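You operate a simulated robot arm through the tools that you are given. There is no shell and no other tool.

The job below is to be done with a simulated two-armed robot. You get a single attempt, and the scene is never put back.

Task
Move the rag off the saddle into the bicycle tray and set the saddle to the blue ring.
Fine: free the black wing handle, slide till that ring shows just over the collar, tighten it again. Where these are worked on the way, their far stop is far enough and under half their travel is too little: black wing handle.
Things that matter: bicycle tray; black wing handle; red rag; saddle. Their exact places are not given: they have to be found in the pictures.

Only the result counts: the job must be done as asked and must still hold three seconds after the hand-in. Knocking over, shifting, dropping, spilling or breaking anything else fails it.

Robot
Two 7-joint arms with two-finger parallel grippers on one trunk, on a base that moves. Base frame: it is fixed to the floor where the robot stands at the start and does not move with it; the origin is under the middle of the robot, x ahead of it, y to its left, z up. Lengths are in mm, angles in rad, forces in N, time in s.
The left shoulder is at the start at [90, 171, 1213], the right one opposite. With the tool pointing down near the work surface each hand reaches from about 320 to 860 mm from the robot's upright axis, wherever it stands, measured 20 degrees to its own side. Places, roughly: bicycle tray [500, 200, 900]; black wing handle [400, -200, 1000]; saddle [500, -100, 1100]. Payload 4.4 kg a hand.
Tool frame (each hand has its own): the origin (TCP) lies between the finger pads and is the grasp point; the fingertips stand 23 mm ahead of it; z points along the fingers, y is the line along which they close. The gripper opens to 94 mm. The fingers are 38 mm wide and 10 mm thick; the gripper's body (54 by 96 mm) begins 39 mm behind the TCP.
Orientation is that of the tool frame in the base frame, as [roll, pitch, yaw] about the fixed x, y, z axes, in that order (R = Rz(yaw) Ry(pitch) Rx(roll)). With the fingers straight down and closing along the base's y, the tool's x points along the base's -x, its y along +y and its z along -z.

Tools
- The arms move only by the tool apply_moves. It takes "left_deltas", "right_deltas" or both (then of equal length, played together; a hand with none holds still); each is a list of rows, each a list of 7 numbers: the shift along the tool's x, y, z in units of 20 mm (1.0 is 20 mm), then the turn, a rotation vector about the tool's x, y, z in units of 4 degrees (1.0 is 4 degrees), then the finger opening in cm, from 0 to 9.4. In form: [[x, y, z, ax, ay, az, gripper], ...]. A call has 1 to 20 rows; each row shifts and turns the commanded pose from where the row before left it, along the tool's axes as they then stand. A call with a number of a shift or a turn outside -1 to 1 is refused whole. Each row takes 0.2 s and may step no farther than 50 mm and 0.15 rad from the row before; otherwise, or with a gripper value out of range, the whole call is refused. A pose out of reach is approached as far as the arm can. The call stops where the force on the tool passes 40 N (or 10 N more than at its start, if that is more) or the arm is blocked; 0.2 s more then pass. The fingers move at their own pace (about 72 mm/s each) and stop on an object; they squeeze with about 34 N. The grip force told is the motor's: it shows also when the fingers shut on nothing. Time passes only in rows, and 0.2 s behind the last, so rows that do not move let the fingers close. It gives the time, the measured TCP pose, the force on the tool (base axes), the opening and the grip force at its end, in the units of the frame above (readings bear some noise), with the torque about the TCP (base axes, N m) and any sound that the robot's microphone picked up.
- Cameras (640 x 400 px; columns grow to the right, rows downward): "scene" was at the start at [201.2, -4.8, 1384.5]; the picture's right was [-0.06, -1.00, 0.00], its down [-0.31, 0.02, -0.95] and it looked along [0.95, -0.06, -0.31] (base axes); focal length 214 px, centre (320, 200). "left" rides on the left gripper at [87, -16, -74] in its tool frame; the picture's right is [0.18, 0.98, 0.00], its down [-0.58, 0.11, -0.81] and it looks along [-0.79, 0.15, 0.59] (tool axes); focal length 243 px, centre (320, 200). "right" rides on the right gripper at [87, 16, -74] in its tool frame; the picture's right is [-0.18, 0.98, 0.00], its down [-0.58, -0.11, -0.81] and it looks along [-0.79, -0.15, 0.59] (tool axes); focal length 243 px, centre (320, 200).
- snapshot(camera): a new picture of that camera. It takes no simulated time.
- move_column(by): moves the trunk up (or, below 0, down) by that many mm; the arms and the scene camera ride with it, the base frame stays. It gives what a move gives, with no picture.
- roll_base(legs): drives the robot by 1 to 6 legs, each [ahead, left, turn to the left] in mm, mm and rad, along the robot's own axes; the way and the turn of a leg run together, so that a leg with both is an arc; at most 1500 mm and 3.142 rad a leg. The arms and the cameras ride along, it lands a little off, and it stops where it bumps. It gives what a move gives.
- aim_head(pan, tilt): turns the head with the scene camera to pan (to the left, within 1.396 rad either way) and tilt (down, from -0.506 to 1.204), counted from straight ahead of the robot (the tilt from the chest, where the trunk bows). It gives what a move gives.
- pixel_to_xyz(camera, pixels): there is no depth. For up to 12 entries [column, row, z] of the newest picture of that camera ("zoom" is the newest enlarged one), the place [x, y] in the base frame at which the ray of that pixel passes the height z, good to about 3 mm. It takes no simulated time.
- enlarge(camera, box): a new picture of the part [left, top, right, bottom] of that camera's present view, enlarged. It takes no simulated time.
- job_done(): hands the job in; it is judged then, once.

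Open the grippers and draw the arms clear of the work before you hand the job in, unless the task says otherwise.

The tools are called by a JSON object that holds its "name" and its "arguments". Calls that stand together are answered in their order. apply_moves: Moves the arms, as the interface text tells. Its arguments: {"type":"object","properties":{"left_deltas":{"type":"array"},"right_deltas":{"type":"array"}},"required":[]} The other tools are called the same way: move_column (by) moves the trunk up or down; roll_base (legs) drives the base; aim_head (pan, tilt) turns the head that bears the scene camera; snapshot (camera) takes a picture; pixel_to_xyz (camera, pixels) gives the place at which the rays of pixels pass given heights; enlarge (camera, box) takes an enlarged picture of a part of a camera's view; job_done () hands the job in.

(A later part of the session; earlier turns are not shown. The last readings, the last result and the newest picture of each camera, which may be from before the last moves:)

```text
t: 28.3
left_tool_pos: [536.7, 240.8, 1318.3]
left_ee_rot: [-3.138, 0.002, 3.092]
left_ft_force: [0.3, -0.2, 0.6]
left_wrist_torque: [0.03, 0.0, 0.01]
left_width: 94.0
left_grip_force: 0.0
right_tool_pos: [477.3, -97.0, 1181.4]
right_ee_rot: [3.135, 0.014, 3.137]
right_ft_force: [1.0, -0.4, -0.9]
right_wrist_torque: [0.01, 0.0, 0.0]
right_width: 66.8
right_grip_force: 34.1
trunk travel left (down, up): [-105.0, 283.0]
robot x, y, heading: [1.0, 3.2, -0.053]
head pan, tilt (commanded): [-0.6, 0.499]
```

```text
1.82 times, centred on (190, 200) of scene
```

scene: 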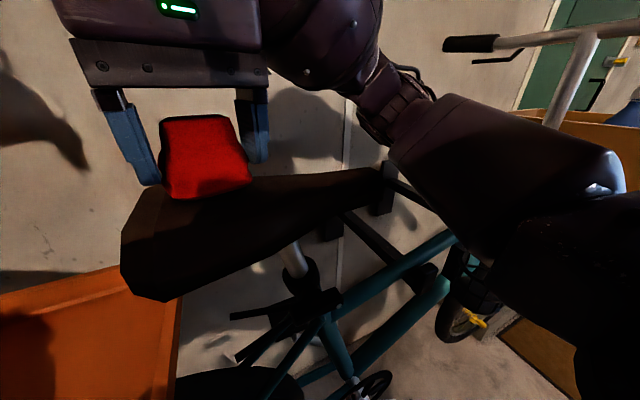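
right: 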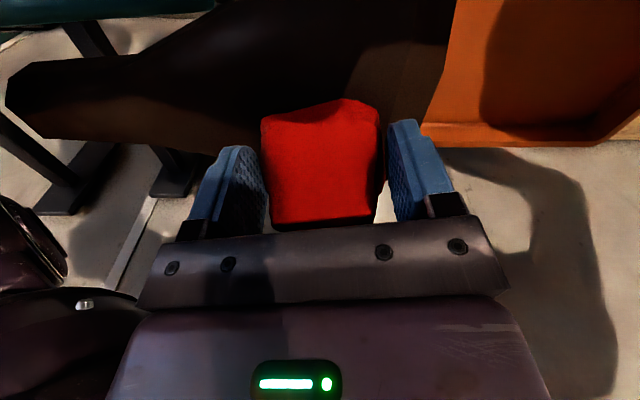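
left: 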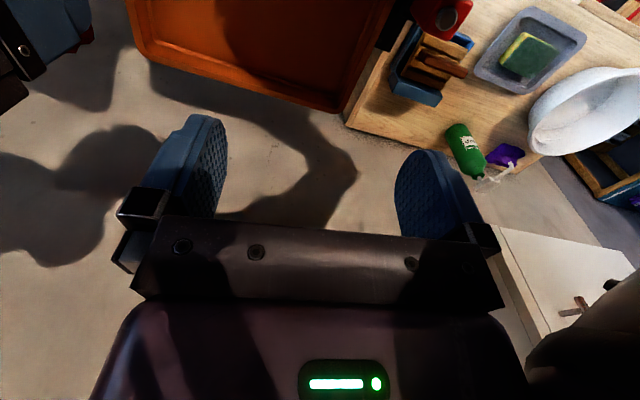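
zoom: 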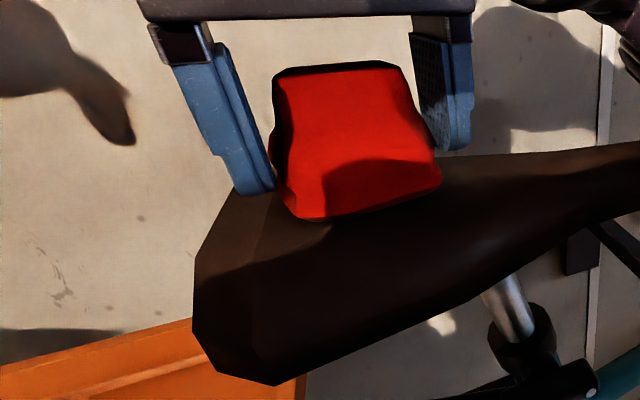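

The rag now appears well over the saddle. No contact force yet, so I lower 2 mm at a time.

{"name": "apply_moves", "arguments": {"right_deltas": [[0, 0, 0.1, 0, 0, 0, 0], [0, 0, 0, 0, 0, 0, 0]]}}

{"name": "apply_moves", "arguments": {"right_deltas": [[0, 0, 0.1, 0, 0, 0, 0], [0, 0, 0, 0, 0, 0, 0]]}}

{"name": "enlarge", "arguments": {"camera": "scene", "box": [90, 90, 290, 310]}}

{"name": "snapshot", "arguments": {"camera": "right"}}

```text
t: 28.9
left_tool_pos: [537.5, 240.2, 1318.2]
left_ee_rot: [-3.139, 0.003, 3.092]
left_ft_force: [0.4, -0.5, -0.4]
left_wrist_torque: [0.0, 0.01, 0.0]
left_width: 94.1
left_grip_force: 0.1
right_tool_pos: [476.3, -97.2, 1180.5]
right_ee_rot: [3.134, 0.013, 3.137]
right_ft_force: [0.7, 0.2, -0.4]
right_wrist_torque: [-0.03, 0.01, -0.01]
right_width: 67.0
right_grip_force: 33.9
trunk travel left (down, up): [-105.0, 283.0]
robot x, y, heading: [2.9, -2.6, -0.051]
head pan, tilt (commanded): [-0.6, 0.499]
```

```text
t: 29.5
left_tool_pos: [537.3, 241.3, 1318.7]
left_ee_rot: [-3.137, 0.004, 3.091]
left_ft_force: [-0.1, 0.3, 0.3]
left_wrist_torque: [0.01, 0.02, 0.04]
left_width: 94.0
left_grip_force: 0.0
right_tool_pos: [475.7, -97.8, 1178.9]
right_ee_rot: [3.134, 0.016, 3.138]
right_ft_force: [2.5, -0.3, 10.6]
right_wrist_torque: [-0.42, 0.09, 0.13]
right_width: 66.7
right_grip_force: 33.9
trunk travel left (down, up): [-105.0, 283.0]
robot x, y, heading: [3.0, -1.8, -0.051]
head pan, tilt (commanded): [-0.6, 0.499]
```

```text
1.82 times, centred on (190, 200) of scene
```

zoom: 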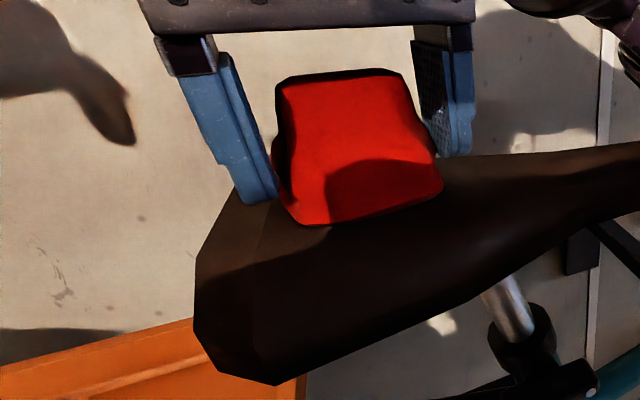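

```text
taken
```

right: 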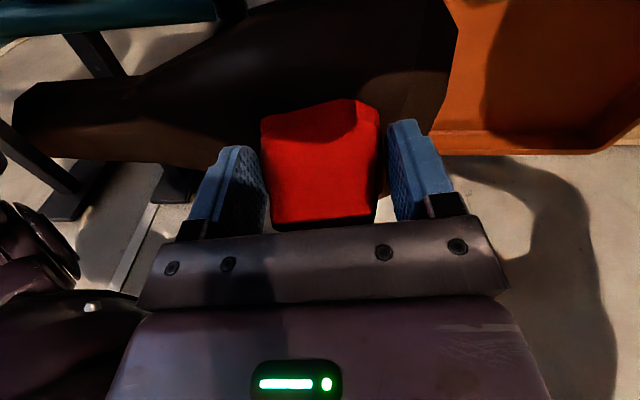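

Contact at 10.6 N, so the rag is at the surface. I ease up 1 mm and open the fingers, then rise straight up.

{"name": "apply_moves", "arguments": {"right_deltas": [[0, 0, -0.07, 0, 0, 0, 0], [0, 0, 0, 0, 0, 0, 7.5], [0, 0, 0, 0, 0, 0, 8.5], [0, 0, 0, 0, 0, 0, 9.4], [0, 0, 0, 0, 0, 0, 9.4]]}}

{"name": "enlarge", "arguments": {"camera": "scene", "box": [90, 90, 290, 310]}}

```text
t: 30.7
left_tool_pos: [536.3, 241.1, 1319.2]
left_ee_rot: [-3.139, 0.003, 3.091]
left_ft_force: [0.1, 0.8, 0.3]
left_wrist_torque: [0.02, 0.02, -0.03]
left_width: 94.1
left_grip_force: 0.0
right_tool_pos: [477.4, -98.1, 1178.9]
right_ee_rot: [3.135, 0.015, 3.137]
right_ft_force: [0.5, 0.1, -0.3]
right_wrist_torque: [0.0, 0.03, -0.01]
right_width: 94.4
right_grip_force: 0.1
trunk travel left (down, up): [-105.0, 283.0]
robot x, y, heading: [-1.5, 2.8, -0.051]
head pan, tilt (commanded): [-0.6, 0.499]
```

```text
1.82 times, centred on (190, 200) of scene
```

zoom: 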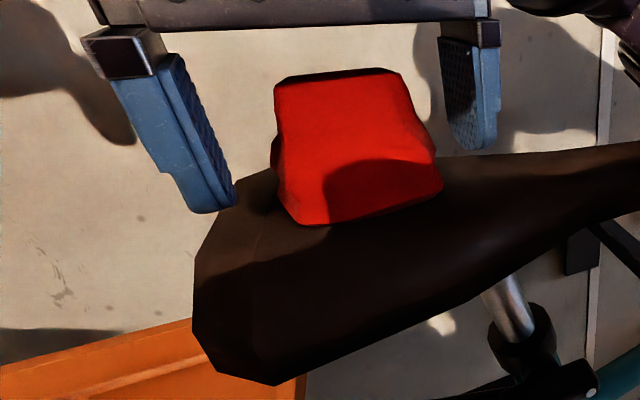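

The rag rests on the saddle. I raise the right hand and move it away to the right.

{"name": "apply_moves", "arguments": {"right_deltas": [[0, 0, -0.6, 0, 0, 0, 9.4], [0, 0, -0.9, 0, 0, 0, 9.4], [0, 0, -0.9, 0, 0, 0, 9.4], [0, 0, -0.9, 0, 0, 0, 9.4], [0, 0, -0.9, 0, 0, 0, 9.4], [0, 0, -0.9, 0, 0, 0, 9.4], [0, 0, -0.9, 0, 0, 0, 9.4], [0.5, -0.9, -0.5, 0, 0, 0, 9.4], [0.5, -0.9, -0.5, 0, 0, 0, 9.4], [0.5, -0.9, -0.5, 0, 0, 0, 9.4], [0.5, -0.9, -0.5, 0, 0, 0, 9.4], [0.5, -0.9, 0, 0, 0, 0, 9.4], [0.5, -0.9, 0, 0, 0, 0, 9.4], [0.5, -0.9, 0, 0, 0, 0, 9.4], [0.5, -0.5, 0, 0, 0, 0, 9.4]]}}

{"name": "snapshot", "arguments": {"camera": "scene"}}

{"name": "snapshot", "arguments": {"camera": "right"}}

```text
t: 33.9
left_tool_pos: [536.6, 240.1, 1318.2]
left_ee_rot: [-3.14, 0.001, 3.092]
left_ft_force: [0.3, -0.4, 0.4]
left_wrist_torque: [-0.02, 0.01, 0.01]
left_width: 94.0
left_grip_force: 0.1
right_tool_pos: [393.2, -233.8, 1338.3]
right_ee_rot: [3.132, 0.014, 3.136]
right_ft_force: [-0.3, 0.3, -0.5]
right_wrist_torque: [0.0, 0.02, 0.01]
right_width: 93.8
right_grip_force: 0.0
trunk travel left (down, up): [-105.0, 283.0]
robot x, y, heading: [1.8, -4.3, -0.05]
head pan, tilt (commanded): [-0.6, 0.499]
```

```text
taken
```

scene: 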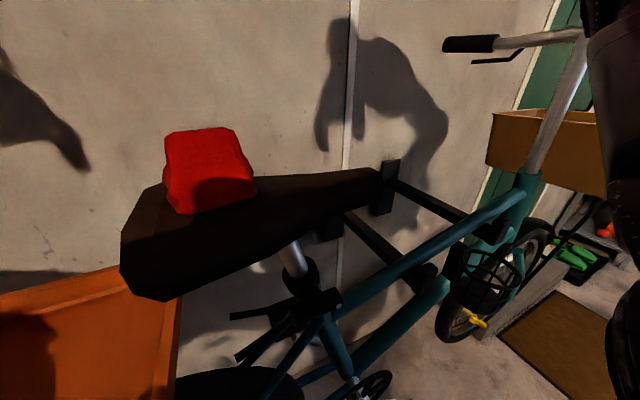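

```text
taken
```

right: 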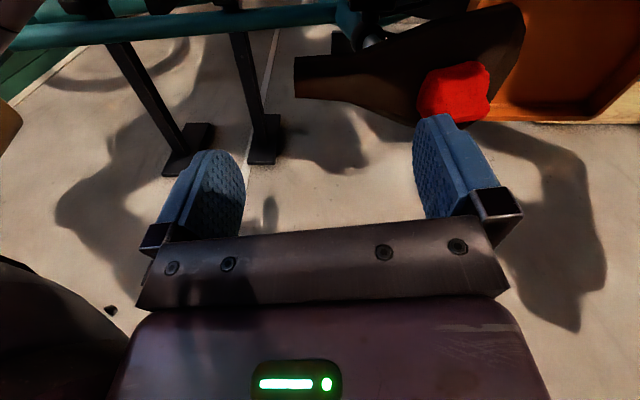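

The rag sits on the saddle at (208,170) in the scene. I bring the left hand across at z≈1318 toward the rag in two stages, moving the right hand further right.

{"name": "apply_moves", "arguments": {"left_deltas": [[0.15, -0.8, 0, 0, 0, -0.4, 9.4], [0.15, -0.9, 0, 0, 0, -0.32, 9.4], [0.15, -0.9, 0, 0, 0, 0, 9.4], [0.15, -0.9, 0, 0, 0, 0, 9.4], [0.15, -0.9, 0, 0, 0, 0, 9.4], [0.15, -0.9, 0, 0, 0, 0, 9.4], [0.15, -0.9, 0, 0, 0, 0, 9.4], [0.15, -0.9, 0, 0, 0, 0, 9.4], [0.15, -0.9, 0, 0, 0, 0, 9.4], [0.15, -0.9, 0, 0, 0, 0, 9.4]], "right_deltas": [[0, -0.5, 0, 0, 0, 0, 9.4], [0, -0.5, 0, 0, 0, 0, 9.4], [0, -0.5, 0, 0, 0, 0, 9.4], [0, -0.5, 0, 0, 0, 0, 9.4], [0, -0.5, 0, 0, 0, 0, 9.4], [0, -0.5, 0, 0, 0, 0, 9.4], [0, 0, 0, 0, 0, 0, 9.4], [0, 0, 0, 0, 0, 0, 9.4], [0, 0, 0, 0, 0, 0, 9.4], [0, 0, 0, 0, 0, 0, 9.4]]}}

{"name": "snapshot", "arguments": {"camera": "scene"}}

{"name": "snapshot", "arguments": {"camera": "left"}}

```text
t: 36.1
left_tool_pos: [506.7, 61.3, 1318.3]
left_ee_rot: [-3.141, 0.002, 3.141]
left_ft_force: [0.1, -0.3, 0.7]
left_wrist_torque: [0.0, -0.02, 0.02]
left_width: 94.2
left_grip_force: 0.0
right_tool_pos: [397.3, -273.5, 1310.7]
right_ee_rot: [3.131, 0.014, 3.137]
right_ft_force: [-0.4, -0.3, -0.2]
right_wrist_torque: [0.02, 0.0, -0.02]
right_width: 94.0
right_grip_force: 0.0
right hand out of reach, approached as far as the arm can: row 2, 3, 4, 5, 6
trunk travel left (down, up): [-105.0, 283.0]
robot x, y, heading: [-0.1, 2.0, -0.055]
head pan, tilt (commanded): [-0.6, 0.499]
```

```text
taken
```

scene: 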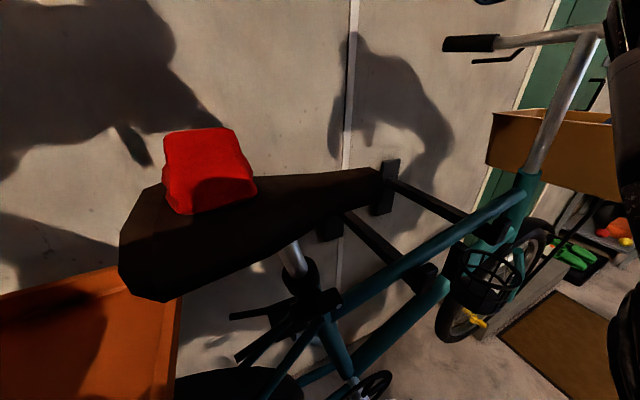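

```text
taken
```

left: 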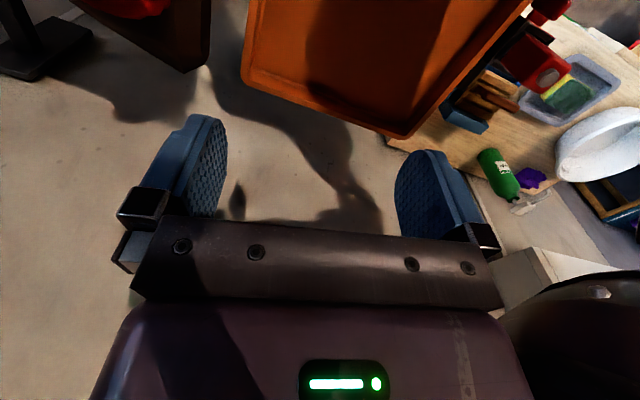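

The left hand is at (507,61). I continue to above the rag.

{"name": "apply_moves", "arguments": {"left_deltas": [[0.17, -0.88, 0, 0, 0, 0, 9.4], [0.17, -0.88, 0, 0, 0, 0, 9.4], [0.17, -0.88, 0, 0, 0, 0, 9.4], [0.17, -0.88, 0, 0, 0, 0, 9.4], [0.17, -0.88, 0, 0, 0, 0, 9.4], [0.17, -0.88, 0, 0, 0, 0, 9.4], [0.17, -0.88, 0, 0, 0, 0, 9.4], [0.17, -0.88, 0, 0, 0, 0, 9.4], [0.17, -0.9, 0, 0, 0, 0, 9.4]]}}

{"name": "snapshot", "arguments": {"camera": "scene"}}

{"name": "snapshot", "arguments": {"camera": "left"}}

```text
t: 38.1
left_tool_pos: [475.6, -95.4, 1319.7]
left_ee_rot: [-3.139, 0.002, 3.141]
left_ft_force: [0.0, 0.7, 1.1]
left_wrist_torque: [0.01, 0.02, -0.02]
left_width: 94.2
left_grip_force: 0.0
right_tool_pos: [397.3, -272.7, 1310.4]
right_ee_rot: [3.131, 0.014, 3.137]
right_ft_force: [-0.5, -0.7, -0.4]
right_wrist_torque: [0.02, -0.01, -0.01]
right_width: 94.1
right_grip_force: 0.1
trunk travel left (down, up): [-105.0, 283.0]
robot x, y, heading: [2.7, 2.1, -0.049]
head pan, tilt (commanded): [-0.6, 0.499]
```

```text
taken
```

scene: 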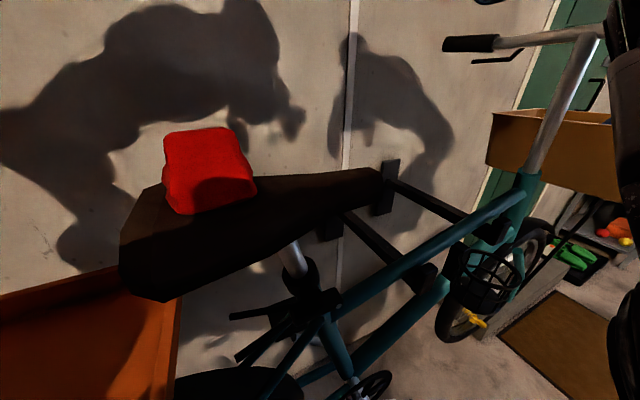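

```text
taken
```

left: 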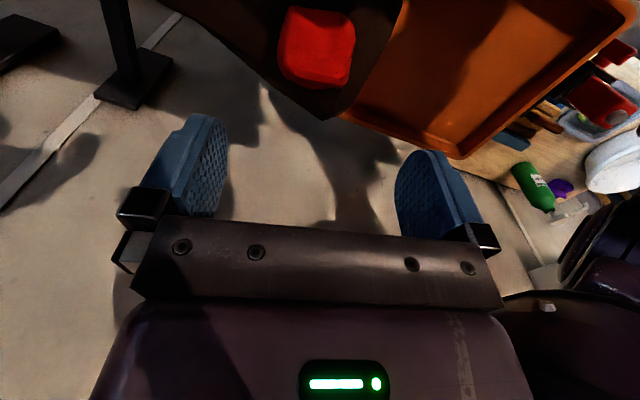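

The rag is seen at (317,48) in the left view. I check its coordinates before descending.

{"name": "pixel_to_xyz", "arguments": {"camera": "left", "pixels": [[278, 45, 1170], [355, 45, 1170], [317, 8, 1150], [317, 88, 1200], [280, 50, 1180], [353, 55, 1180]]}}

```text
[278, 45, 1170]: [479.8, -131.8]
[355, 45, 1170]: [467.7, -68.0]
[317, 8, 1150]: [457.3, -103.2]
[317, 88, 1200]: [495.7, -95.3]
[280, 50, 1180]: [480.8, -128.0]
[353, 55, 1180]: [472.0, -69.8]
```

Rag centre ≈ (475,−99). I descend with the left hand to z≈1184 and close.

{"name": "apply_moves", "arguments": {"left_deltas": [[0, -0.15, 0.9, 0, 0, 0, 9.4], [0, 0, 0.9, 0, 0, 0, 9.4], [0, 0, 0.9, 0, 0, 0, 9.4], [0, 0, 0.9, 0, 0, 0, 9.4], [0, 0, 0.9, 0, 0, 0, 9.4], [0, 0, 0.9, 0, 0, 0, 9.4], [0, 0, 0.9, 0, 0, 0, 9.4], [0, 0, 0.45, 0, 0, 0, 9.4], [0, 0, 0, 0, 0, 0, 9.4]]}}

{"name": "enlarge", "arguments": {"camera": "scene", "box": [90, 70, 290, 310]}}

```text
t: 40.1
left_tool_pos: [475.1, -98.7, 1184.4]
left_ee_rot: [-3.138, 0.001, 3.141]
left_ft_force: [-0.8, -0.3, 0.2]
left_wrist_torque: [0.03, 0.0, 0.0]
left_width: 94.2
left_grip_force: 0.1
right_tool_pos: [397.7, -272.4, 1310.4]
right_ee_rot: [3.133, 0.013, 3.137]
right_ft_force: [0.1, 0.0, 0.4]
right_wrist_torque: [-0.03, -0.01, 0.0]
right_width: 93.9
right_grip_force: 0.0
trunk travel left (down, up): [-105.0, 283.0]
robot x, y, heading: [0.7, -1.0, -0.051]
head pan, tilt (commanded): [-0.6, 0.499]
```

```text
1.67 times, centred on (190, 190) of scene
```

zoom: 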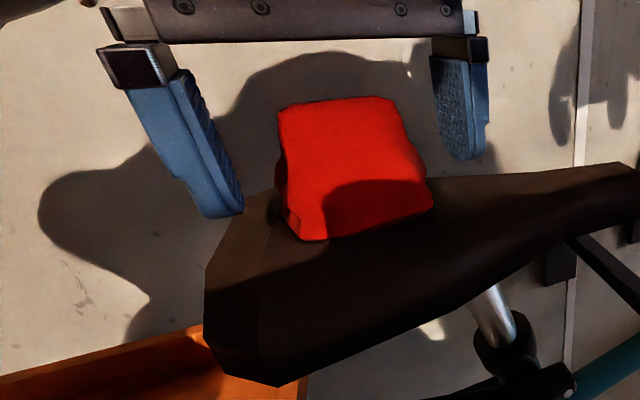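

The fingers straddle the rag. I close and lift it 90 mm.

{"name": "apply_moves", "arguments": {"left_deltas": [[0, 0, 0, 0, 0, 0, 5], [0, 0, 0, 0, 0, 0, 2], [0, 0, 0, 0, 0, 0, 0], [0, 0, 0, 0, 0, 0, 0], [0, 0, -0.5, 0, 0, 0, 0], [0, 0, -0.8, 0, 0, 0, 0], [0, 0, -0.9, 0, 0, 0, 0], [0, 0, -0.9, 0, 0, 0, 0], [0, 0, -0.9, 0, 0, 0, 0], [0, 0, -0.5, 0, 0, 0, 0]]}}

{"name": "snapshot", "arguments": {"camera": "scene"}}

{"name": "snapshot", "arguments": {"camera": "left"}}

```text
t: 42.3
left_tool_pos: [475.2, -99.4, 1274.0]
left_ee_rot: [-3.138, 0.003, 3.141]
left_ft_force: [-0.5, -0.2, 0.2]
left_wrist_torque: [-0.01, -0.03, 0.03]
left_width: 59.5
left_grip_force: 34.0
right_tool_pos: [396.9, -271.7, 1310.2]
right_ee_rot: [3.133, 0.013, 3.136]
right_ft_force: [-0.4, 0.1, 0.2]
right_wrist_torque: [-0.01, 0.0, 0.0]
right_width: 94.0
right_grip_force: 0.1
trunk travel left (down, up): [-105.0, 283.0]
robot x, y, heading: [3.5, 0.7, -0.055]
head pan, tilt (commanded): [-0.6, 0.499]
```

```text
taken
```

scene: 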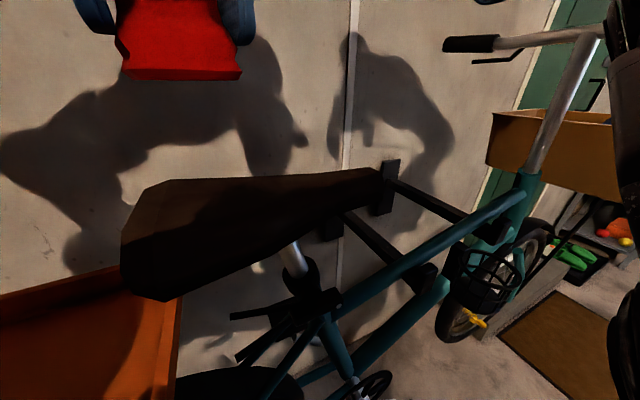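

```text
taken
```

left: 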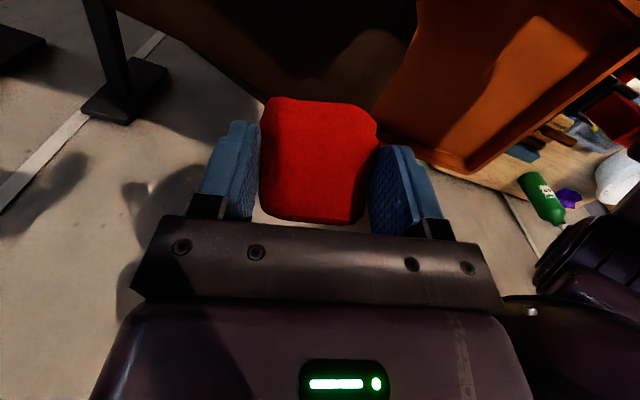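

The rag is held by the left hand at 59.5 mm. I carry it left to above the tray at about (490,135).

{"name": "apply_moves", "arguments": {"left_deltas": [[0, 0.5, 0, 0, 0, 0, 0], [0, 0.8, 0, 0, 0, 0, 0], [-0.06, 0.9, 0, 0, 0, 0, 0], [-0.06, 0.9, 0, 0, 0, 0, 0], [-0.06, 0.9, 0, 0, 0, 0, 0], [-0.06, 0.9, 0, 0, 0, 0, 0], [-0.06, 0.9, 0, 0, 0, 0, 0], [-0.06, 0.9, 0, 0, 0, 0, 0], [-0.06, 0.9, 0, 0, 0, 0, 0], [-0.06, 0.9, 0, 0, 0, 0, 0], [-0.06, 0.9, 0, 0, 0, 0, 0], [-0.06, 0.9, 0, 0, 0, 0, 0], [-0.06, 0.9, 0, 0, 0, 0, 0], [-0.06, 0.5, 0, 0, 0, 0, 0]]}}

{"name": "aim_head", "arguments": {"pan": 0.3, "tilt": 0.7}}

{"name": "snapshot", "arguments": {"camera": "scene"}}

{"name": "snapshot", "arguments": {"camera": "left"}}

```text
t: 45.3
left_tool_pos: [490.2, 137.4, 1274.2]
left_ee_rot: [-3.138, 0.002, -3.141]
left_ft_force: [0.0, -0.8, -1.8]
left_wrist_torque: [0.01, -0.04, -0.01]
left_width: 59.8
left_grip_force: 34.4
right_tool_pos: [397.5, -272.0, 1311.1]
right_ee_rot: [3.132, 0.016, 3.137]
right_ft_force: [0.2, -0.1, 0.2]
right_wrist_torque: [0.02, 0.0, 0.0]
right_width: 94.1
right_grip_force: 0.0
trunk travel left (down, up): [-105.0, 283.0]
robot x, y, heading: [-1.5, 0.7, -0.05]
head pan, tilt (commanded): [-0.6, 0.499]
```

```text
t: 46.5
left_tool_pos: [489.9, 135.6, 1274.3]
left_ee_rot: [-3.137, 0.001, 3.142]
left_ft_force: [0.0, -0.4, -0.7]
left_wrist_torque: [0.02, 0.02, -0.01]
left_width: 60.0
left_grip_force: 34.2
right_tool_pos: [398.0, -272.4, 1309.8]
right_ee_rot: [3.133, 0.013, 3.138]
right_ft_force: [0.3, 0.0, 0.3]
right_wrist_torque: [0.01, 0.0, 0.0]
right_width: 94.0
right_grip_force: 0.1
trunk travel left (down, up): [-105.0, 283.0]
robot x, y, heading: [2.9, -3.8, -0.052]
head pan, tilt (commanded): [0.3, 0.7]
```

```text
taken
```

scene: 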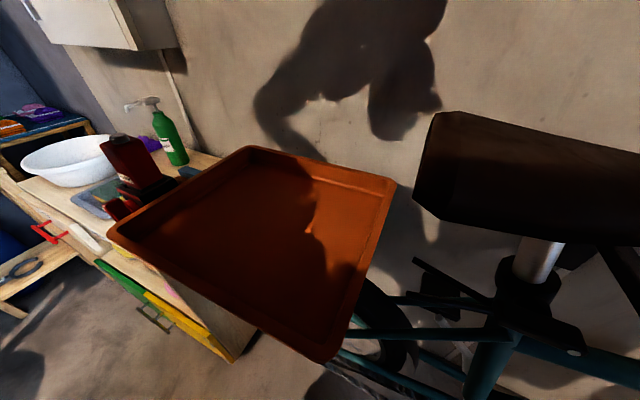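

```text
taken
```

left: 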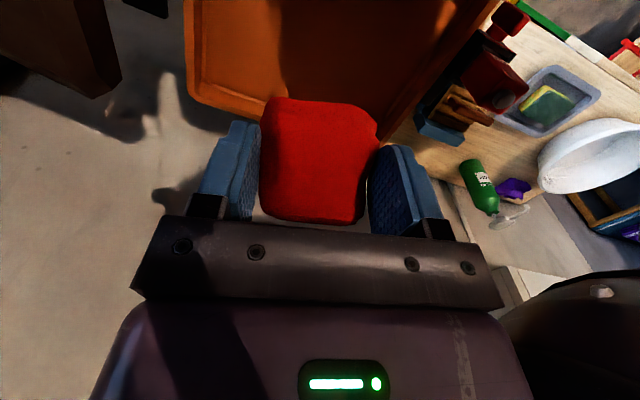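

The tray is fully visible. I get its rim corners and floor places.

{"name": "pixel_to_xyz", "arguments": {"camera": "scene", "pixels": [[247, 147, 985], [395, 187, 985], [325, 358, 985], [110, 228, 985], [257, 160, 945], [370, 190, 945], [318, 335, 945], [150, 235, 945], [250, 240, 945]]}}

{"name": "pixel_to_xyz", "arguments": {"camera": "left", "pixels": [[187, 85, 985], [187, 85, 945], [375, 145, 985], [375, 145, 945], [200, 80, 945], [200, 80, 985]]}}

```text
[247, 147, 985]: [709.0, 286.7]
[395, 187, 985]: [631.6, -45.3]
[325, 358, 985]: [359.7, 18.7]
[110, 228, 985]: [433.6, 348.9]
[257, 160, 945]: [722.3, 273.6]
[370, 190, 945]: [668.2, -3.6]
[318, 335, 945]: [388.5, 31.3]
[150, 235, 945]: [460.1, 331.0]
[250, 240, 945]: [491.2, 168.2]
```

```text
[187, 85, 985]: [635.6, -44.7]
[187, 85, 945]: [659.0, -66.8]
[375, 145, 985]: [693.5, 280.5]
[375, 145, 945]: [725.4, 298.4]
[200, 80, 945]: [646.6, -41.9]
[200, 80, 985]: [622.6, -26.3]
```

The tray spans (360,19)–(709,287) with rim z≈985. To keep the elbow clear of the tray and bench I raise the trunk by 200 mm before lowering the hand.

{"name": "move_column", "arguments": {"by": 200}}

{"name": "snapshot", "arguments": {"camera": "scene"}}

```text
t: 48.7
left_tool_pos: [491.0, 135.9, 1473.2]
left_ee_rot: [-3.139, 0.001, -3.14]
left_ft_force: [0.0, -0.8, 0.3]
left_wrist_torque: [-0.03, 0.01, 0.0]
left_width: 59.7
left_grip_force: 33.8
right_tool_pos: [398.4, -272.8, 1510.3]
right_ee_rot: [3.135, 0.012, 3.134]
right_ft_force: [0.3, 0.5, -0.1]
right_wrist_torque: [0.02, 0.04, 0.02]
right_width: 94.1
right_grip_force: 0.1
trunk travel left (down, up): [-305.0, 83.0]
robot x, y, heading: [4.0, -4.5, -0.052]
head pan, tilt (commanded): [0.3, 0.7]
```

```text
taken
```

scene: 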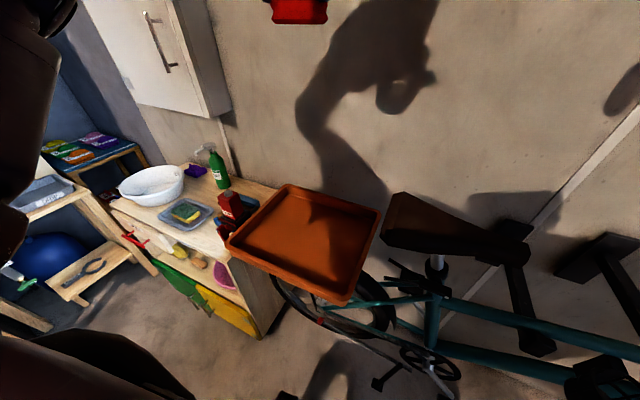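

The tray is clear below the hand. I descend 400 mm with the left hand, moving slightly ahead to x≈505.

{"name": "apply_moves", "arguments": {"left_deltas": [[-0.1, 0, 0.6, 0, 0, 0, 0], [-0.1, 0, 1, 0, 0, 0, 0], [-0.1, 0, 1, 0, 0, 0, 0], [-0.1, 0, 1, 0, 0, 0, 0], [-0.1, 0, 1, 0, 0, 0, 0], [-0.1, 0, 1, 0, 0, 0, 0], [-0.1, 0, 1, 0, 0, 0, 0], [0, 0, 1, 0, 0, 0, 0], [0, 0, 1, 0, 0, 0, 0], [0, 0, 1, 0, 0, 0, 0], [0, 0, 1, 0, 0, 0, 0], [0, 0, 1, 0, 0, 0, 0], [0, 0, 1, 0, 0, 0, 0], [0, 0, 1, 0, 0, 0, 0], [0, 0, 1, 0, 0, 0, 0], [0, 0, 1, 0, 0, 0, 0], [0, 0, 1, 0, 0, 0, 0], [0, 0, 0.8, 0, 0, 0, 0]]}}

{"name": "snapshot", "arguments": {"camera": "scene"}}

{"name": "snapshot", "arguments": {"camera": "left"}}

```text
t: 52.5
left_tool_pos: [504.7, 133.0, 1126.3]
left_ee_rot: [-3.138, 0.002, -3.14]
left_ft_force: [0.6, -0.5, -0.1]
left_wrist_torque: [0.0, 0.02, 0.0]
left_width: 59.7
left_grip_force: 34.0
right_tool_pos: [398.3, -272.7, 1510.5]
right_ee_rot: [3.135, 0.013, 3.137]
right_ft_force: [0.2, -0.2, -0.2]
right_wrist_torque: [0.01, -0.03, -0.02]
right_width: 94.1
right_grip_force: 0.1
trunk travel left (down, up): [-305.0, 83.0]
robot x, y, heading: [-0.7, -3.4, -0.046]
head pan, tilt (commanded): [0.3, 0.7]
```

```text
taken
```

scene: 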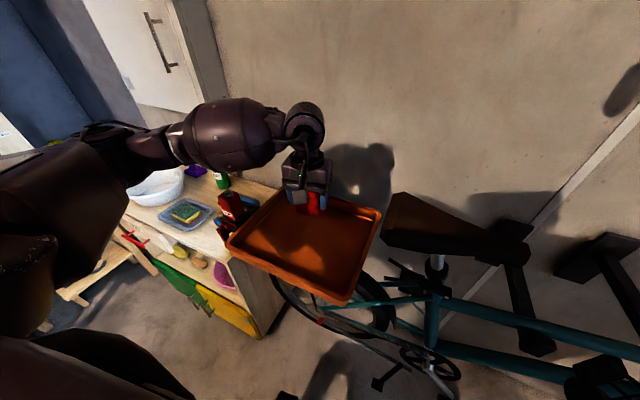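

```text
taken
```

left: 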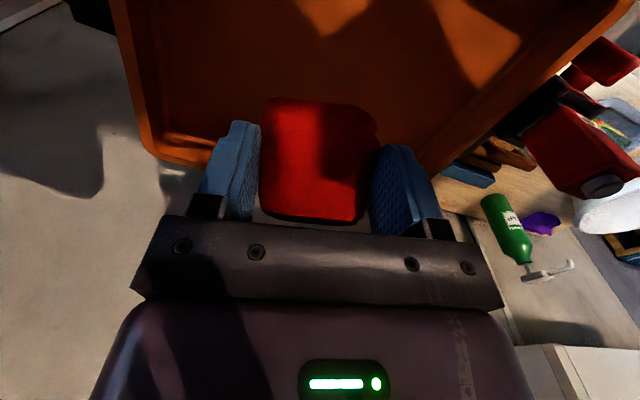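

The arm is well clear. I lower another 110 mm and then go slowly.

{"name": "apply_moves", "arguments": {"left_deltas": [[0, 0, 1, 0, 0, 0, 0], [0, 0, 1, 0, 0, 0, 0], [0, 0, 1, 0, 0, 0, 0], [0, 0, 1, 0, 0, 0, 0], [0, 0, 0.8, 0, 0, 0, 0], [0, 0, 0.5, 0, 0, 0, 0], [0, 0, 0.2, 0, 0, 0, 0]]}}

{"name": "enlarge", "arguments": {"camera": "scene", "box": [200, 130, 400, 310]}}

{"name": "snapshot", "arguments": {"camera": "left"}}

```text
t: 54.1
left_tool_pos: [504.6, 133.5, 1017.3]
left_ee_rot: [-3.14, -0.001, -3.14]
left_ft_force: [-0.1, -0.1, -0.9]
left_wrist_torque: [-0.01, 0.04, -0.04]
left_width: 59.7
left_grip_force: 34.3
right_tool_pos: [396.4, -272.9, 1511.5]
right_ee_rot: [3.134, 0.014, 3.138]
right_ft_force: [0.1, 0.5, 0.9]
right_wrist_torque: [0.01, -0.01, -0.02]
right_width: 93.9
right_grip_force: 0.1
trunk travel left (down, up): [-305.0, 83.0]
robot x, y, heading: [0.4, 1.3, -0.048]
head pan, tilt (commanded): [0.3, 0.7]
```

```text
2.22 times, centred on (300, 220) of scene
```

zoom: 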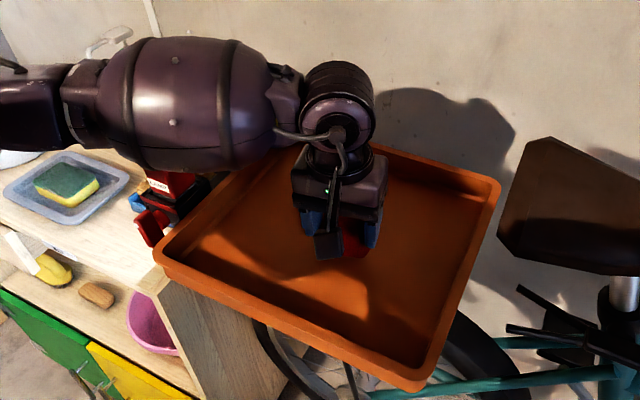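

```text
taken
```

left: 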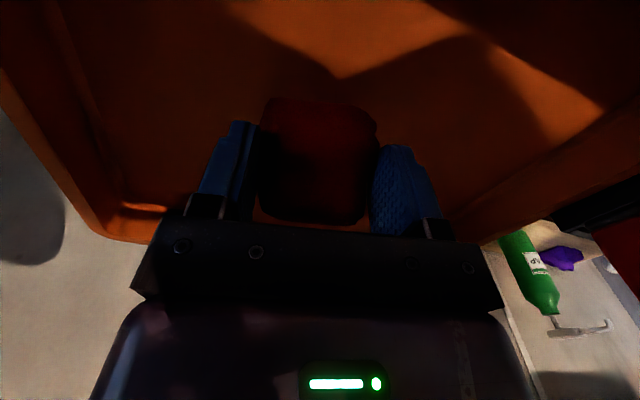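

I check the wrist and forearm height against the red bottle next to the tray, using rays through the wrist centre and the bottle.

{"name": "pixel_to_xyz", "arguments": {"camera": "zoom", "pixels": [[337, 100, 1250], [337, 100, 1200], [337, 100, 1150], [170, 180, 1070], [170, 180, 1000], [160, 225, 1000], [160, 165, 1150], [160, 165, 1200], [340, 240, 1000]]}}

{"name": "aim_head", "arguments": {"pan": 0.75, "tilt": 0.7}}

{"name": "snapshot", "arguments": {"camera": "scene"}}

```text
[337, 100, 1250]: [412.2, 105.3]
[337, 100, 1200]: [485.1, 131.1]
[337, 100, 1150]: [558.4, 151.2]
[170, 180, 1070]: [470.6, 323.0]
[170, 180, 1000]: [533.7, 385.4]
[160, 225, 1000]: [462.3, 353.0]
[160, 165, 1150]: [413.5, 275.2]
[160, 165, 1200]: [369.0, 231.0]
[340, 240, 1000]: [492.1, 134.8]
```

```text
t: 55.0
left_tool_pos: [504.6, 133.4, 1016.6]
left_ee_rot: [-3.138, 0.001, 3.142]
left_ft_force: [-1.0, 0.1, 0.3]
left_wrist_torque: [-0.03, 0.0, -0.01]
left_width: 59.7
left_grip_force: 33.9
right_tool_pos: [398.7, -272.0, 1509.3]
right_ee_rot: [3.136, 0.013, 3.137]
right_ft_force: [-0.1, -0.3, 0.1]
right_wrist_torque: [0.0, 0.0, -0.01]
right_width: 93.8
right_grip_force: 0.0
trunk travel left (down, up): [-305.0, 83.0]
robot x, y, heading: [0.8, -5.8, -0.05]
head pan, tilt (commanded): [0.75, 0.7]
```

```text
taken
```

scene: 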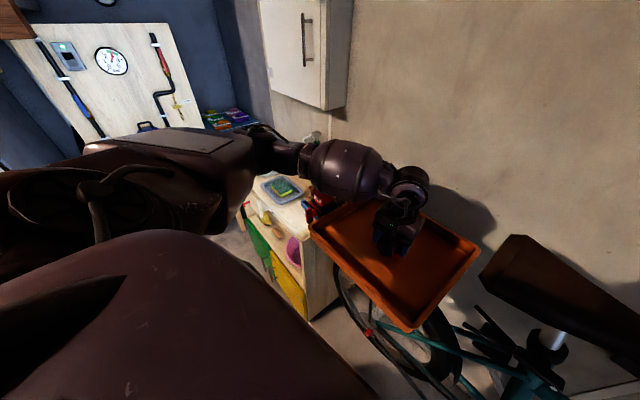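

The wrist is at about z 1190 and the forearm runs over x≈410 at y≈275, clear of the bottle at (524,367). I lower on in small steps watching the force.

{"name": "apply_moves", "arguments": {"left_deltas": [[0, 0, 0.4, 0, 0, 0, 0], [0, 0, 0.4, 0, 0, 0, 0], [0, 0, 0.3, 0, 0, 0, 0], [0, 0, 0, 0, 0, 0, 0]]}}

{"name": "snapshot", "arguments": {"camera": "left"}}

{"name": "enlarge", "arguments": {"camera": "scene", "box": [300, 160, 500, 340]}}

```text
t: 56.0
left_tool_pos: [503.5, 133.9, 995.2]
left_ee_rot: [-3.138, 0.002, -3.141]
left_ft_force: [-0.6, -0.1, -0.6]
left_wrist_torque: [-0.01, 0.0, 0.02]
left_width: 59.5
left_grip_force: 34.3
right_tool_pos: [396.7, -270.8, 1509.2]
right_ee_rot: [3.134, 0.014, 3.134]
right_ft_force: [-0.1, -0.1, -0.1]
right_wrist_torque: [0.04, -0.01, -0.01]
right_width: 94.1
right_grip_force: 0.0
trunk travel left (down, up): [-305.0, 83.0]
robot x, y, heading: [0.7, -1.2, -0.049]
head pan, tilt (commanded): [0.75, 0.7]
```

```text
taken
```

left: 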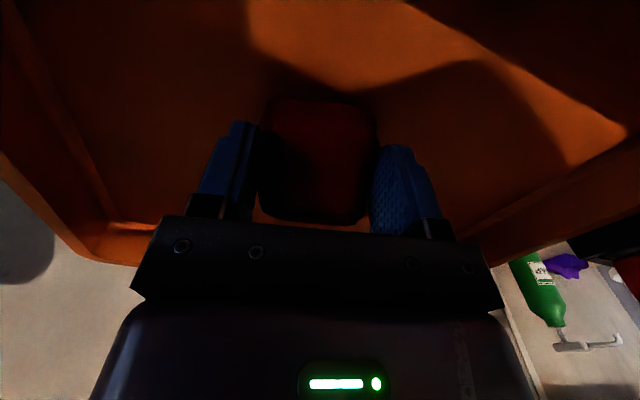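

```text
2.22 times, centred on (400, 250) of scene
```

zoom: 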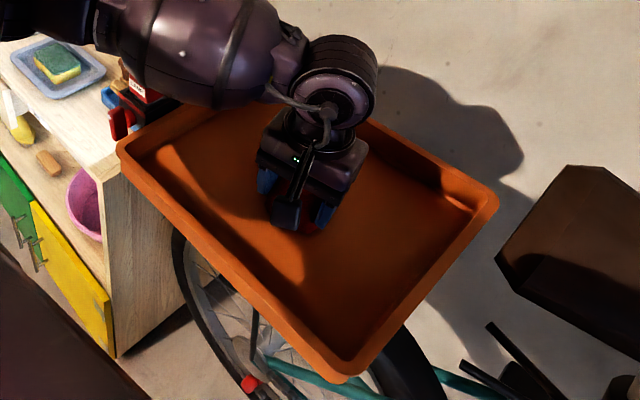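

Still no contact at TCP z=995. I continue lowering in small steps.

{"name": "apply_moves", "arguments": {"left_deltas": [[0, 0, 0.25, 0, 0, 0, 0], [0, 0, 0.25, 0, 0, 0, 0], [0, 0, 0.2, 0, 0, 0, 0], [0, 0, 0, 0, 0, 0, 0]]}}

{"name": "apply_moves", "arguments": {"left_deltas": [[0, 0, 0.2, 0, 0, 0, 0], [0, 0, 0.2, 0, 0, 0, 0], [0, 0, 0, 0, 0, 0, 0]]}}

```text
t: 56.6
left_tool_pos: [506.0, 133.1, 992.1]
left_ee_rot: [-3.135, 0.012, 3.141]
left_ft_force: [-9.1, 2.8, 21.5]
left_wrist_torque: [0.32, 0.5, 0.02]
left_width: 59.9
left_grip_force: 35.0
right_tool_pos: [395.8, -272.6, 1510.8]
right_ee_rot: [3.135, 0.016, 3.137]
right_ft_force: [0.0, -0.4, -0.3]
right_wrist_torque: [-0.01, 0.02, -0.02]
right_width: 94.0
right_grip_force: 0.0
trunk travel left (down, up): [-305.0, 83.0]
robot x, y, heading: [0.4, -2.9, -0.049]
head pan, tilt (commanded): [0.75, 0.7]
stopped in row 3 (left hand): the force on the tool passed its limit at 44 N (the readings are from after the stop); the commanded pose is now the measured one
```

```text
t: 57.0
left_tool_pos: [508.8, 132.3, 990.2]
left_ee_rot: [-3.133, 0.018, 3.14]
left_ft_force: [-8.8, 1.9, 22.9]
left_wrist_torque: [0.36, 0.43, 0.05]
left_width: 59.9
left_grip_force: 34.3
right_tool_pos: [397.3, -272.6, 1511.1]
right_ee_rot: [3.134, 0.015, 3.138]
right_ft_force: [1.4, -0.2, 0.4]
right_wrist_torque: [-0.02, 0.02, 0.01]
right_width: 94.3
right_grip_force: 0.0
trunk travel left (down, up): [-305.0, 83.0]
robot x, y, heading: [-1.5, -3.1, -0.049]
head pan, tilt (commanded): [0.75, 0.7]
stopped in row 2 (left hand): the force on the tool passed its limit at 44 N (the readings are from after the stop); the commanded pose is now the measured one
```

The rag is on the tray floor (22 N). I ease up 3 mm, open the fingers and rise.

{"name": "apply_moves", "arguments": {"left_deltas": [[0, 0, -0.15, 0, 0, 0, 0], [0, 0, 0, 0, 0, 0, 0], [0, 0, 0, 0, 0, 0, 6.8], [0, 0, 0, 0, 0, 0, 8], [0, 0, 0, 0, 0, 0, 9.4], [0, 0, 0, 0, 0, 0, 9.4]]}}

{"name": "apply_moves", "arguments": {"left_deltas": [[0, 0, -0.5, 0, 0, 0, 9.4], [0, 0, -1, 0, 0, 0, 9.4], [0, 0, -1, 0, 0, 0, 9.4], [0, 0, -1, 0, 0, 0, 9.4], [0, 0, -1, 0, 0, 0, 9.4], [0, 0, -1, 0, 0, 0, 9.4], [0, 0, -1, 0, 0, 0, 9.4], [0, 0, -1, 0, 0, 0, 9.4], [0, 0, -1, 0, 0, 0, 9.4], [0, 0, -1, 0, 0, 0, 9.4], [0, 0, -1, 0, 0, 0, 9.4], [0, 0, -1, 0, 0, 0, 9.4]]}}

{"name": "snapshot", "arguments": {"camera": "left"}}

{"name": "snapshot", "arguments": {"camera": "scene"}}

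```text
t: 58.5
left_tool_pos: [508.3, 132.9, 991.3]
left_ee_rot: [-3.136, 0.017, -3.141]
left_ft_force: [0.2, -0.1, 0.1]
left_wrist_torque: [0.03, -0.01, 0.02]
left_width: 93.8
left_grip_force: 0.1
right_tool_pos: [397.5, -272.0, 1510.7]
right_ee_rot: [3.136, 0.013, 3.137]
right_ft_force: [0.0, 0.8, 0.5]
right_wrist_torque: [0.02, 0.02, 0.0]
right_width: 93.8
right_grip_force: 0.1
trunk travel left (down, up): [-305.0, 83.0]
robot x, y, heading: [4.2, -1.2, -0.05]
head pan, tilt (commanded): [0.75, 0.7]
```

```text
t: 61.0
left_tool_pos: [504.5, 135.2, 1223.6]
left_ee_rot: [-3.135, 0.015, -3.141]
left_ft_force: [-0.6, -0.4, -0.1]
left_wrist_torque: [0.0, 0.01, -0.01]
left_width: 93.8
left_grip_force: 0.1
right_tool_pos: [396.8, -273.1, 1511.0]
right_ee_rot: [3.135, 0.015, 3.137]
right_ft_force: [-0.8, -1.0, 0.0]
right_wrist_torque: [0.02, -0.01, 0.02]
right_width: 94.1
right_grip_force: 0.0
trunk travel left (down, up): [-305.0, 83.0]
robot x, y, heading: [2.3, -2.9, -0.046]
head pan, tilt (commanded): [0.75, 0.7]
```

```text
taken
```

left: 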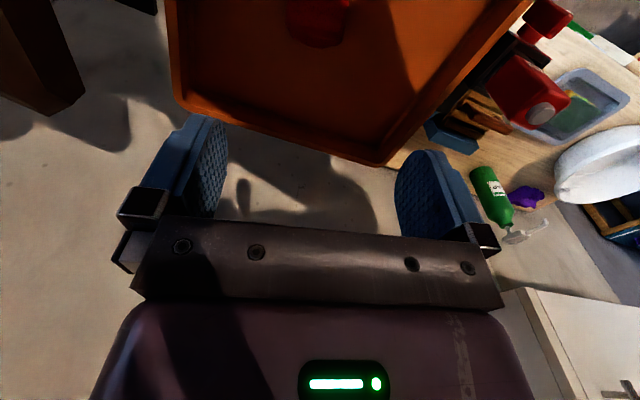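

```text
taken
```

scene: 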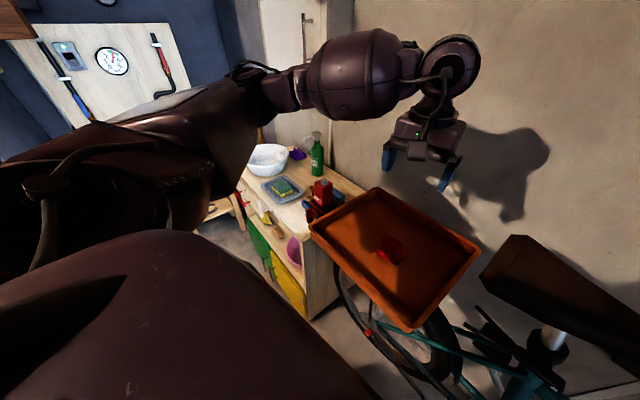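

The rag lies in the tray at (390,250). Next I raise the left hand, lower the trunk again and study the post and clamp.

{"name": "apply_moves", "arguments": {"left_deltas": [[0, 0, -1, 0, 0, 0, 9.4], [0, 0, -1, 0, 0, 0, 9.4], [0, 0, -1, 0, 0, 0, 9.4], [0, 0, -1, 0, 0, 0, 9.4], [0, 0, -1, 0, 0, 0, 9.4], [0, 0, -1, 0, 0, 0, 9.4], [0, 0, -1, 0, 0, 0, 9.4], [0, 0, -1, 0, 0, 0, 9.4], [0, 0, -1, 0, 0, 0, 9.4], [0, 0, -1, 0, 0, 0, 9.4], [0, 0, -1, 0, 0, 0, 9.4], [0, 0, -1, 0, 0, 0, 9.4], [0, 0, -1, 0, 0, 0, 9.4]]}}

{"name": "aim_head", "arguments": {"pan": -0.3, "tilt": 0.85}}

{"name": "snapshot", "arguments": {"camera": "scene"}}

{"name": "enlarge", "arguments": {"camera": "scene", "box": [270, 130, 450, 270]}}

```text
t: 63.9
left_tool_pos: [501.7, 137.2, 1481.8]
left_ee_rot: [-3.132, 0.016, -3.14]
left_ft_force: [-0.3, 0.2, -0.7]
left_wrist_torque: [-0.01, -0.03, 0.01]
left_width: 94.0
left_grip_force: 0.1
right_tool_pos: [397.0, -271.4, 1509.8]
right_ee_rot: [3.133, 0.015, 3.136]
right_ft_force: [-0.2, -1.4, -0.8]
right_wrist_torque: [-0.02, -0.02, 0.0]
right_width: 93.9
right_grip_force: 0.0
trunk travel left (down, up): [-305.0, 83.0]
robot x, y, heading: [3.4, -1.1, -0.053]
head pan, tilt (commanded): [0.75, 0.7]
```

```text
t: 65.2
left_tool_pos: [501.4, 137.0, 1480.9]
left_ee_rot: [-3.133, 0.012, -3.141]
left_ft_force: [0.5, -0.5, 0.7]
left_wrist_torque: [-0.01, -0.04, -0.01]
left_width: 94.0
left_grip_force: 0.1
right_tool_pos: [398.0, -271.9, 1510.3]
right_ee_rot: [3.137, 0.013, 3.135]
right_ft_force: [-0.2, 0.6, 0.6]
right_wrist_torque: [0.0, 0.01, 0.0]
right_width: 93.8
right_grip_force: 0.1
trunk travel left (down, up): [-305.0, 83.0]
robot x, y, heading: [-0.5, -1.4, -0.053]
head pan, tilt (commanded): [-0.3, 0.85]
```

```text
taken
```

scene: 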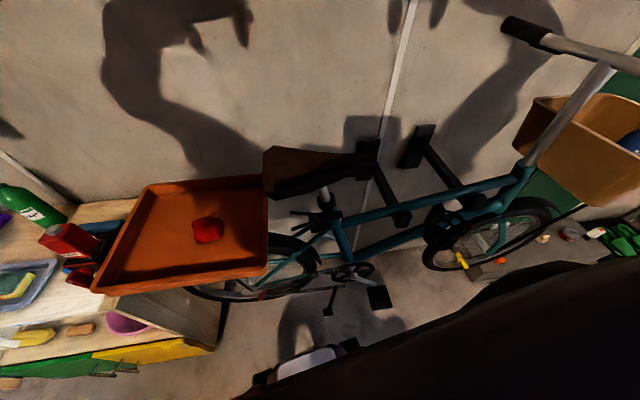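

```text
2.86 times, centred on (360, 200) of scene
```

zoom: 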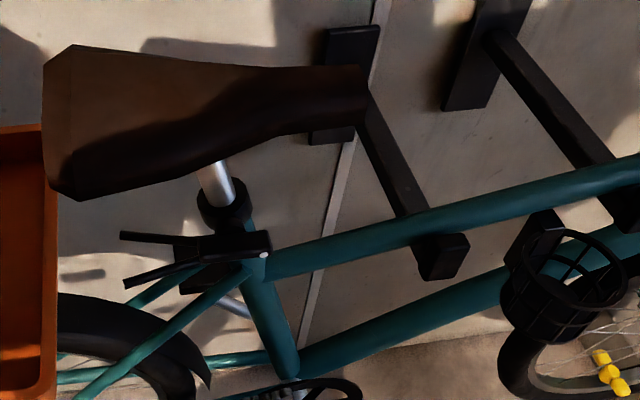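

I compare the saddle's direction with the frame: I get rays for the saddle corners and top tube from this zoom.

{"name": "pixel_to_xyz", "arguments": {"camera": "zoom", "pixels": [[72, 45, 1145], [43, 65, 1135], [45, 182, 1120], [78, 200, 1110], [357, 66, 1135], [370, 95, 1130], [365, 122, 1115], [222, 205, 1050], [266, 255, 1000], [125, 237, 1010], [125, 284, 1010], [178, 245, 1010]]}}

{"name": "enlarge", "arguments": {"camera": "right", "box": [240, 0, 640, 200]}}

{"name": "snapshot", "arguments": {"camera": "right"}}

```text
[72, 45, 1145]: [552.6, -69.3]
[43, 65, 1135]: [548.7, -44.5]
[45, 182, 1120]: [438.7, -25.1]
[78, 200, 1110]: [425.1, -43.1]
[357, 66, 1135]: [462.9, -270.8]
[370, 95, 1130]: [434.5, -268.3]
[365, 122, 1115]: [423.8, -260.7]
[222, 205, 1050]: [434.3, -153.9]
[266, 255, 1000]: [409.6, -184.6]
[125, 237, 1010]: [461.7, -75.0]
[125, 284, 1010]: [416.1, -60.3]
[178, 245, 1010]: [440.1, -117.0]
```

```text
1.60 times, centred on (440, 100) of right
```

zoom: 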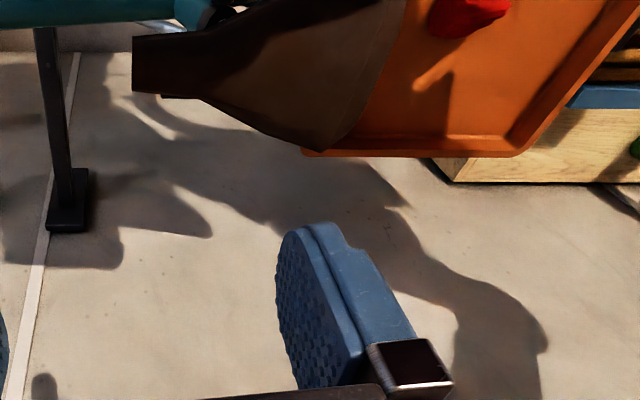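

```text
taken
```

right: 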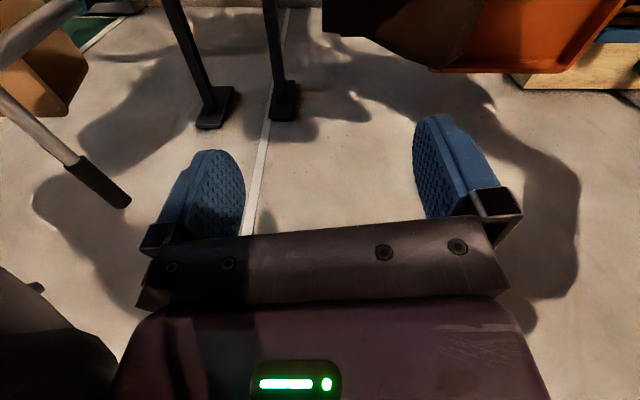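

The saddle axis still matches the bike axis within about a degree. I lower the trunk 200 mm for a flatter, closer look at the clamp.

{"name": "move_column", "arguments": {"by": -200}}

{"name": "aim_head", "arguments": {"pan": -0.45, "tilt": 0.75}}

{"name": "snapshot", "arguments": {"camera": "scene"}}

{"name": "enlarge", "arguments": {"camera": "scene", "box": [200, 120, 360, 260]}}

```text
t: 67.3
left_tool_pos: [497.5, 137.9, 1283.2]
left_ee_rot: [-3.133, 0.018, -3.14]
left_ft_force: [-0.4, 0.1, 0.4]
left_wrist_torque: [0.01, -0.03, 0.0]
left_width: 93.9
left_grip_force: 0.0
right_tool_pos: [396.0, -271.3, 1311.1]
right_ee_rot: [3.135, 0.017, 3.135]
right_ft_force: [0.0, 0.1, 0.6]
right_wrist_torque: [-0.01, -0.02, 0.02]
right_width: 94.0
right_grip_force: 0.0
trunk travel left (down, up): [-105.0, 283.0]
robot x, y, heading: [0.5, 3.1, -0.049]
head pan, tilt (commanded): [-0.3, 0.85]
```

```text
t: 68.0
left_tool_pos: [500.4, 136.0, 1281.1]
left_ee_rot: [-3.134, 0.014, 3.141]
left_ft_force: [-0.4, 0.2, 0.8]
left_wrist_torque: [0.01, 0.01, -0.02]
left_width: 93.9
left_grip_force: 0.0
right_tool_pos: [397.6, -270.9, 1310.2]
right_ee_rot: [3.135, 0.014, 3.136]
right_ft_force: [0.5, -0.1, 0.6]
right_wrist_torque: [0.05, 0.04, 0.03]
right_width: 93.8
right_grip_force: 0.1
trunk travel left (down, up): [-105.0, 283.0]
robot x, y, heading: [-3.0, -2.3, -0.052]
head pan, tilt (commanded): [-0.45, 0.75]
```

```text
taken
```

scene: 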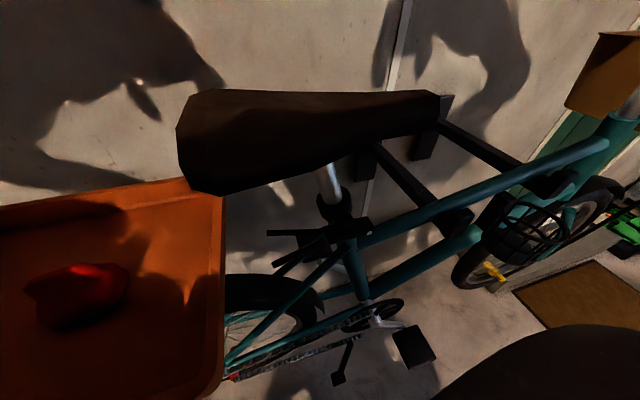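

```text
2.86 times, centred on (280, 190) of scene
```

zoom: 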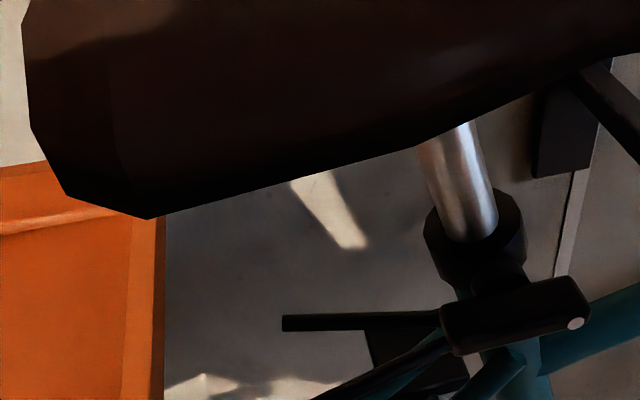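

I zoom closer on the collar and handle.

{"name": "enlarge", "arguments": {"camera": "scene", "box": [258, 210, 388, 290]}}

{"name": "enlarge", "arguments": {"camera": "scene", "box": [300, 150, 370, 200]}}

```text
4.92 times, centred on (323, 250) of scene
```

zoom: 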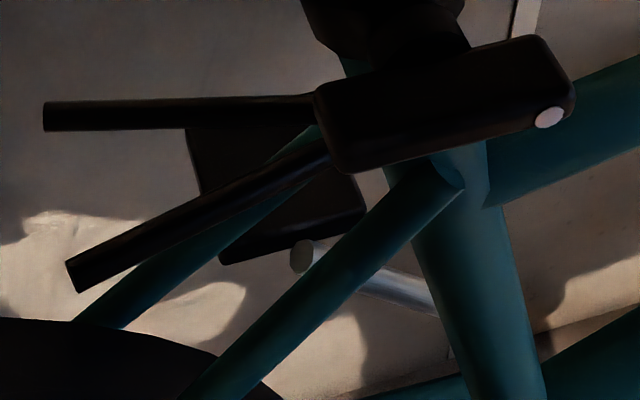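

```text
8.00 times, centred on (335, 175) of scene
```

zoom: 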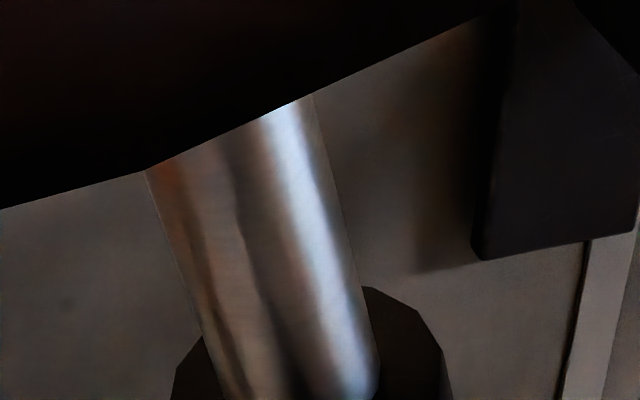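

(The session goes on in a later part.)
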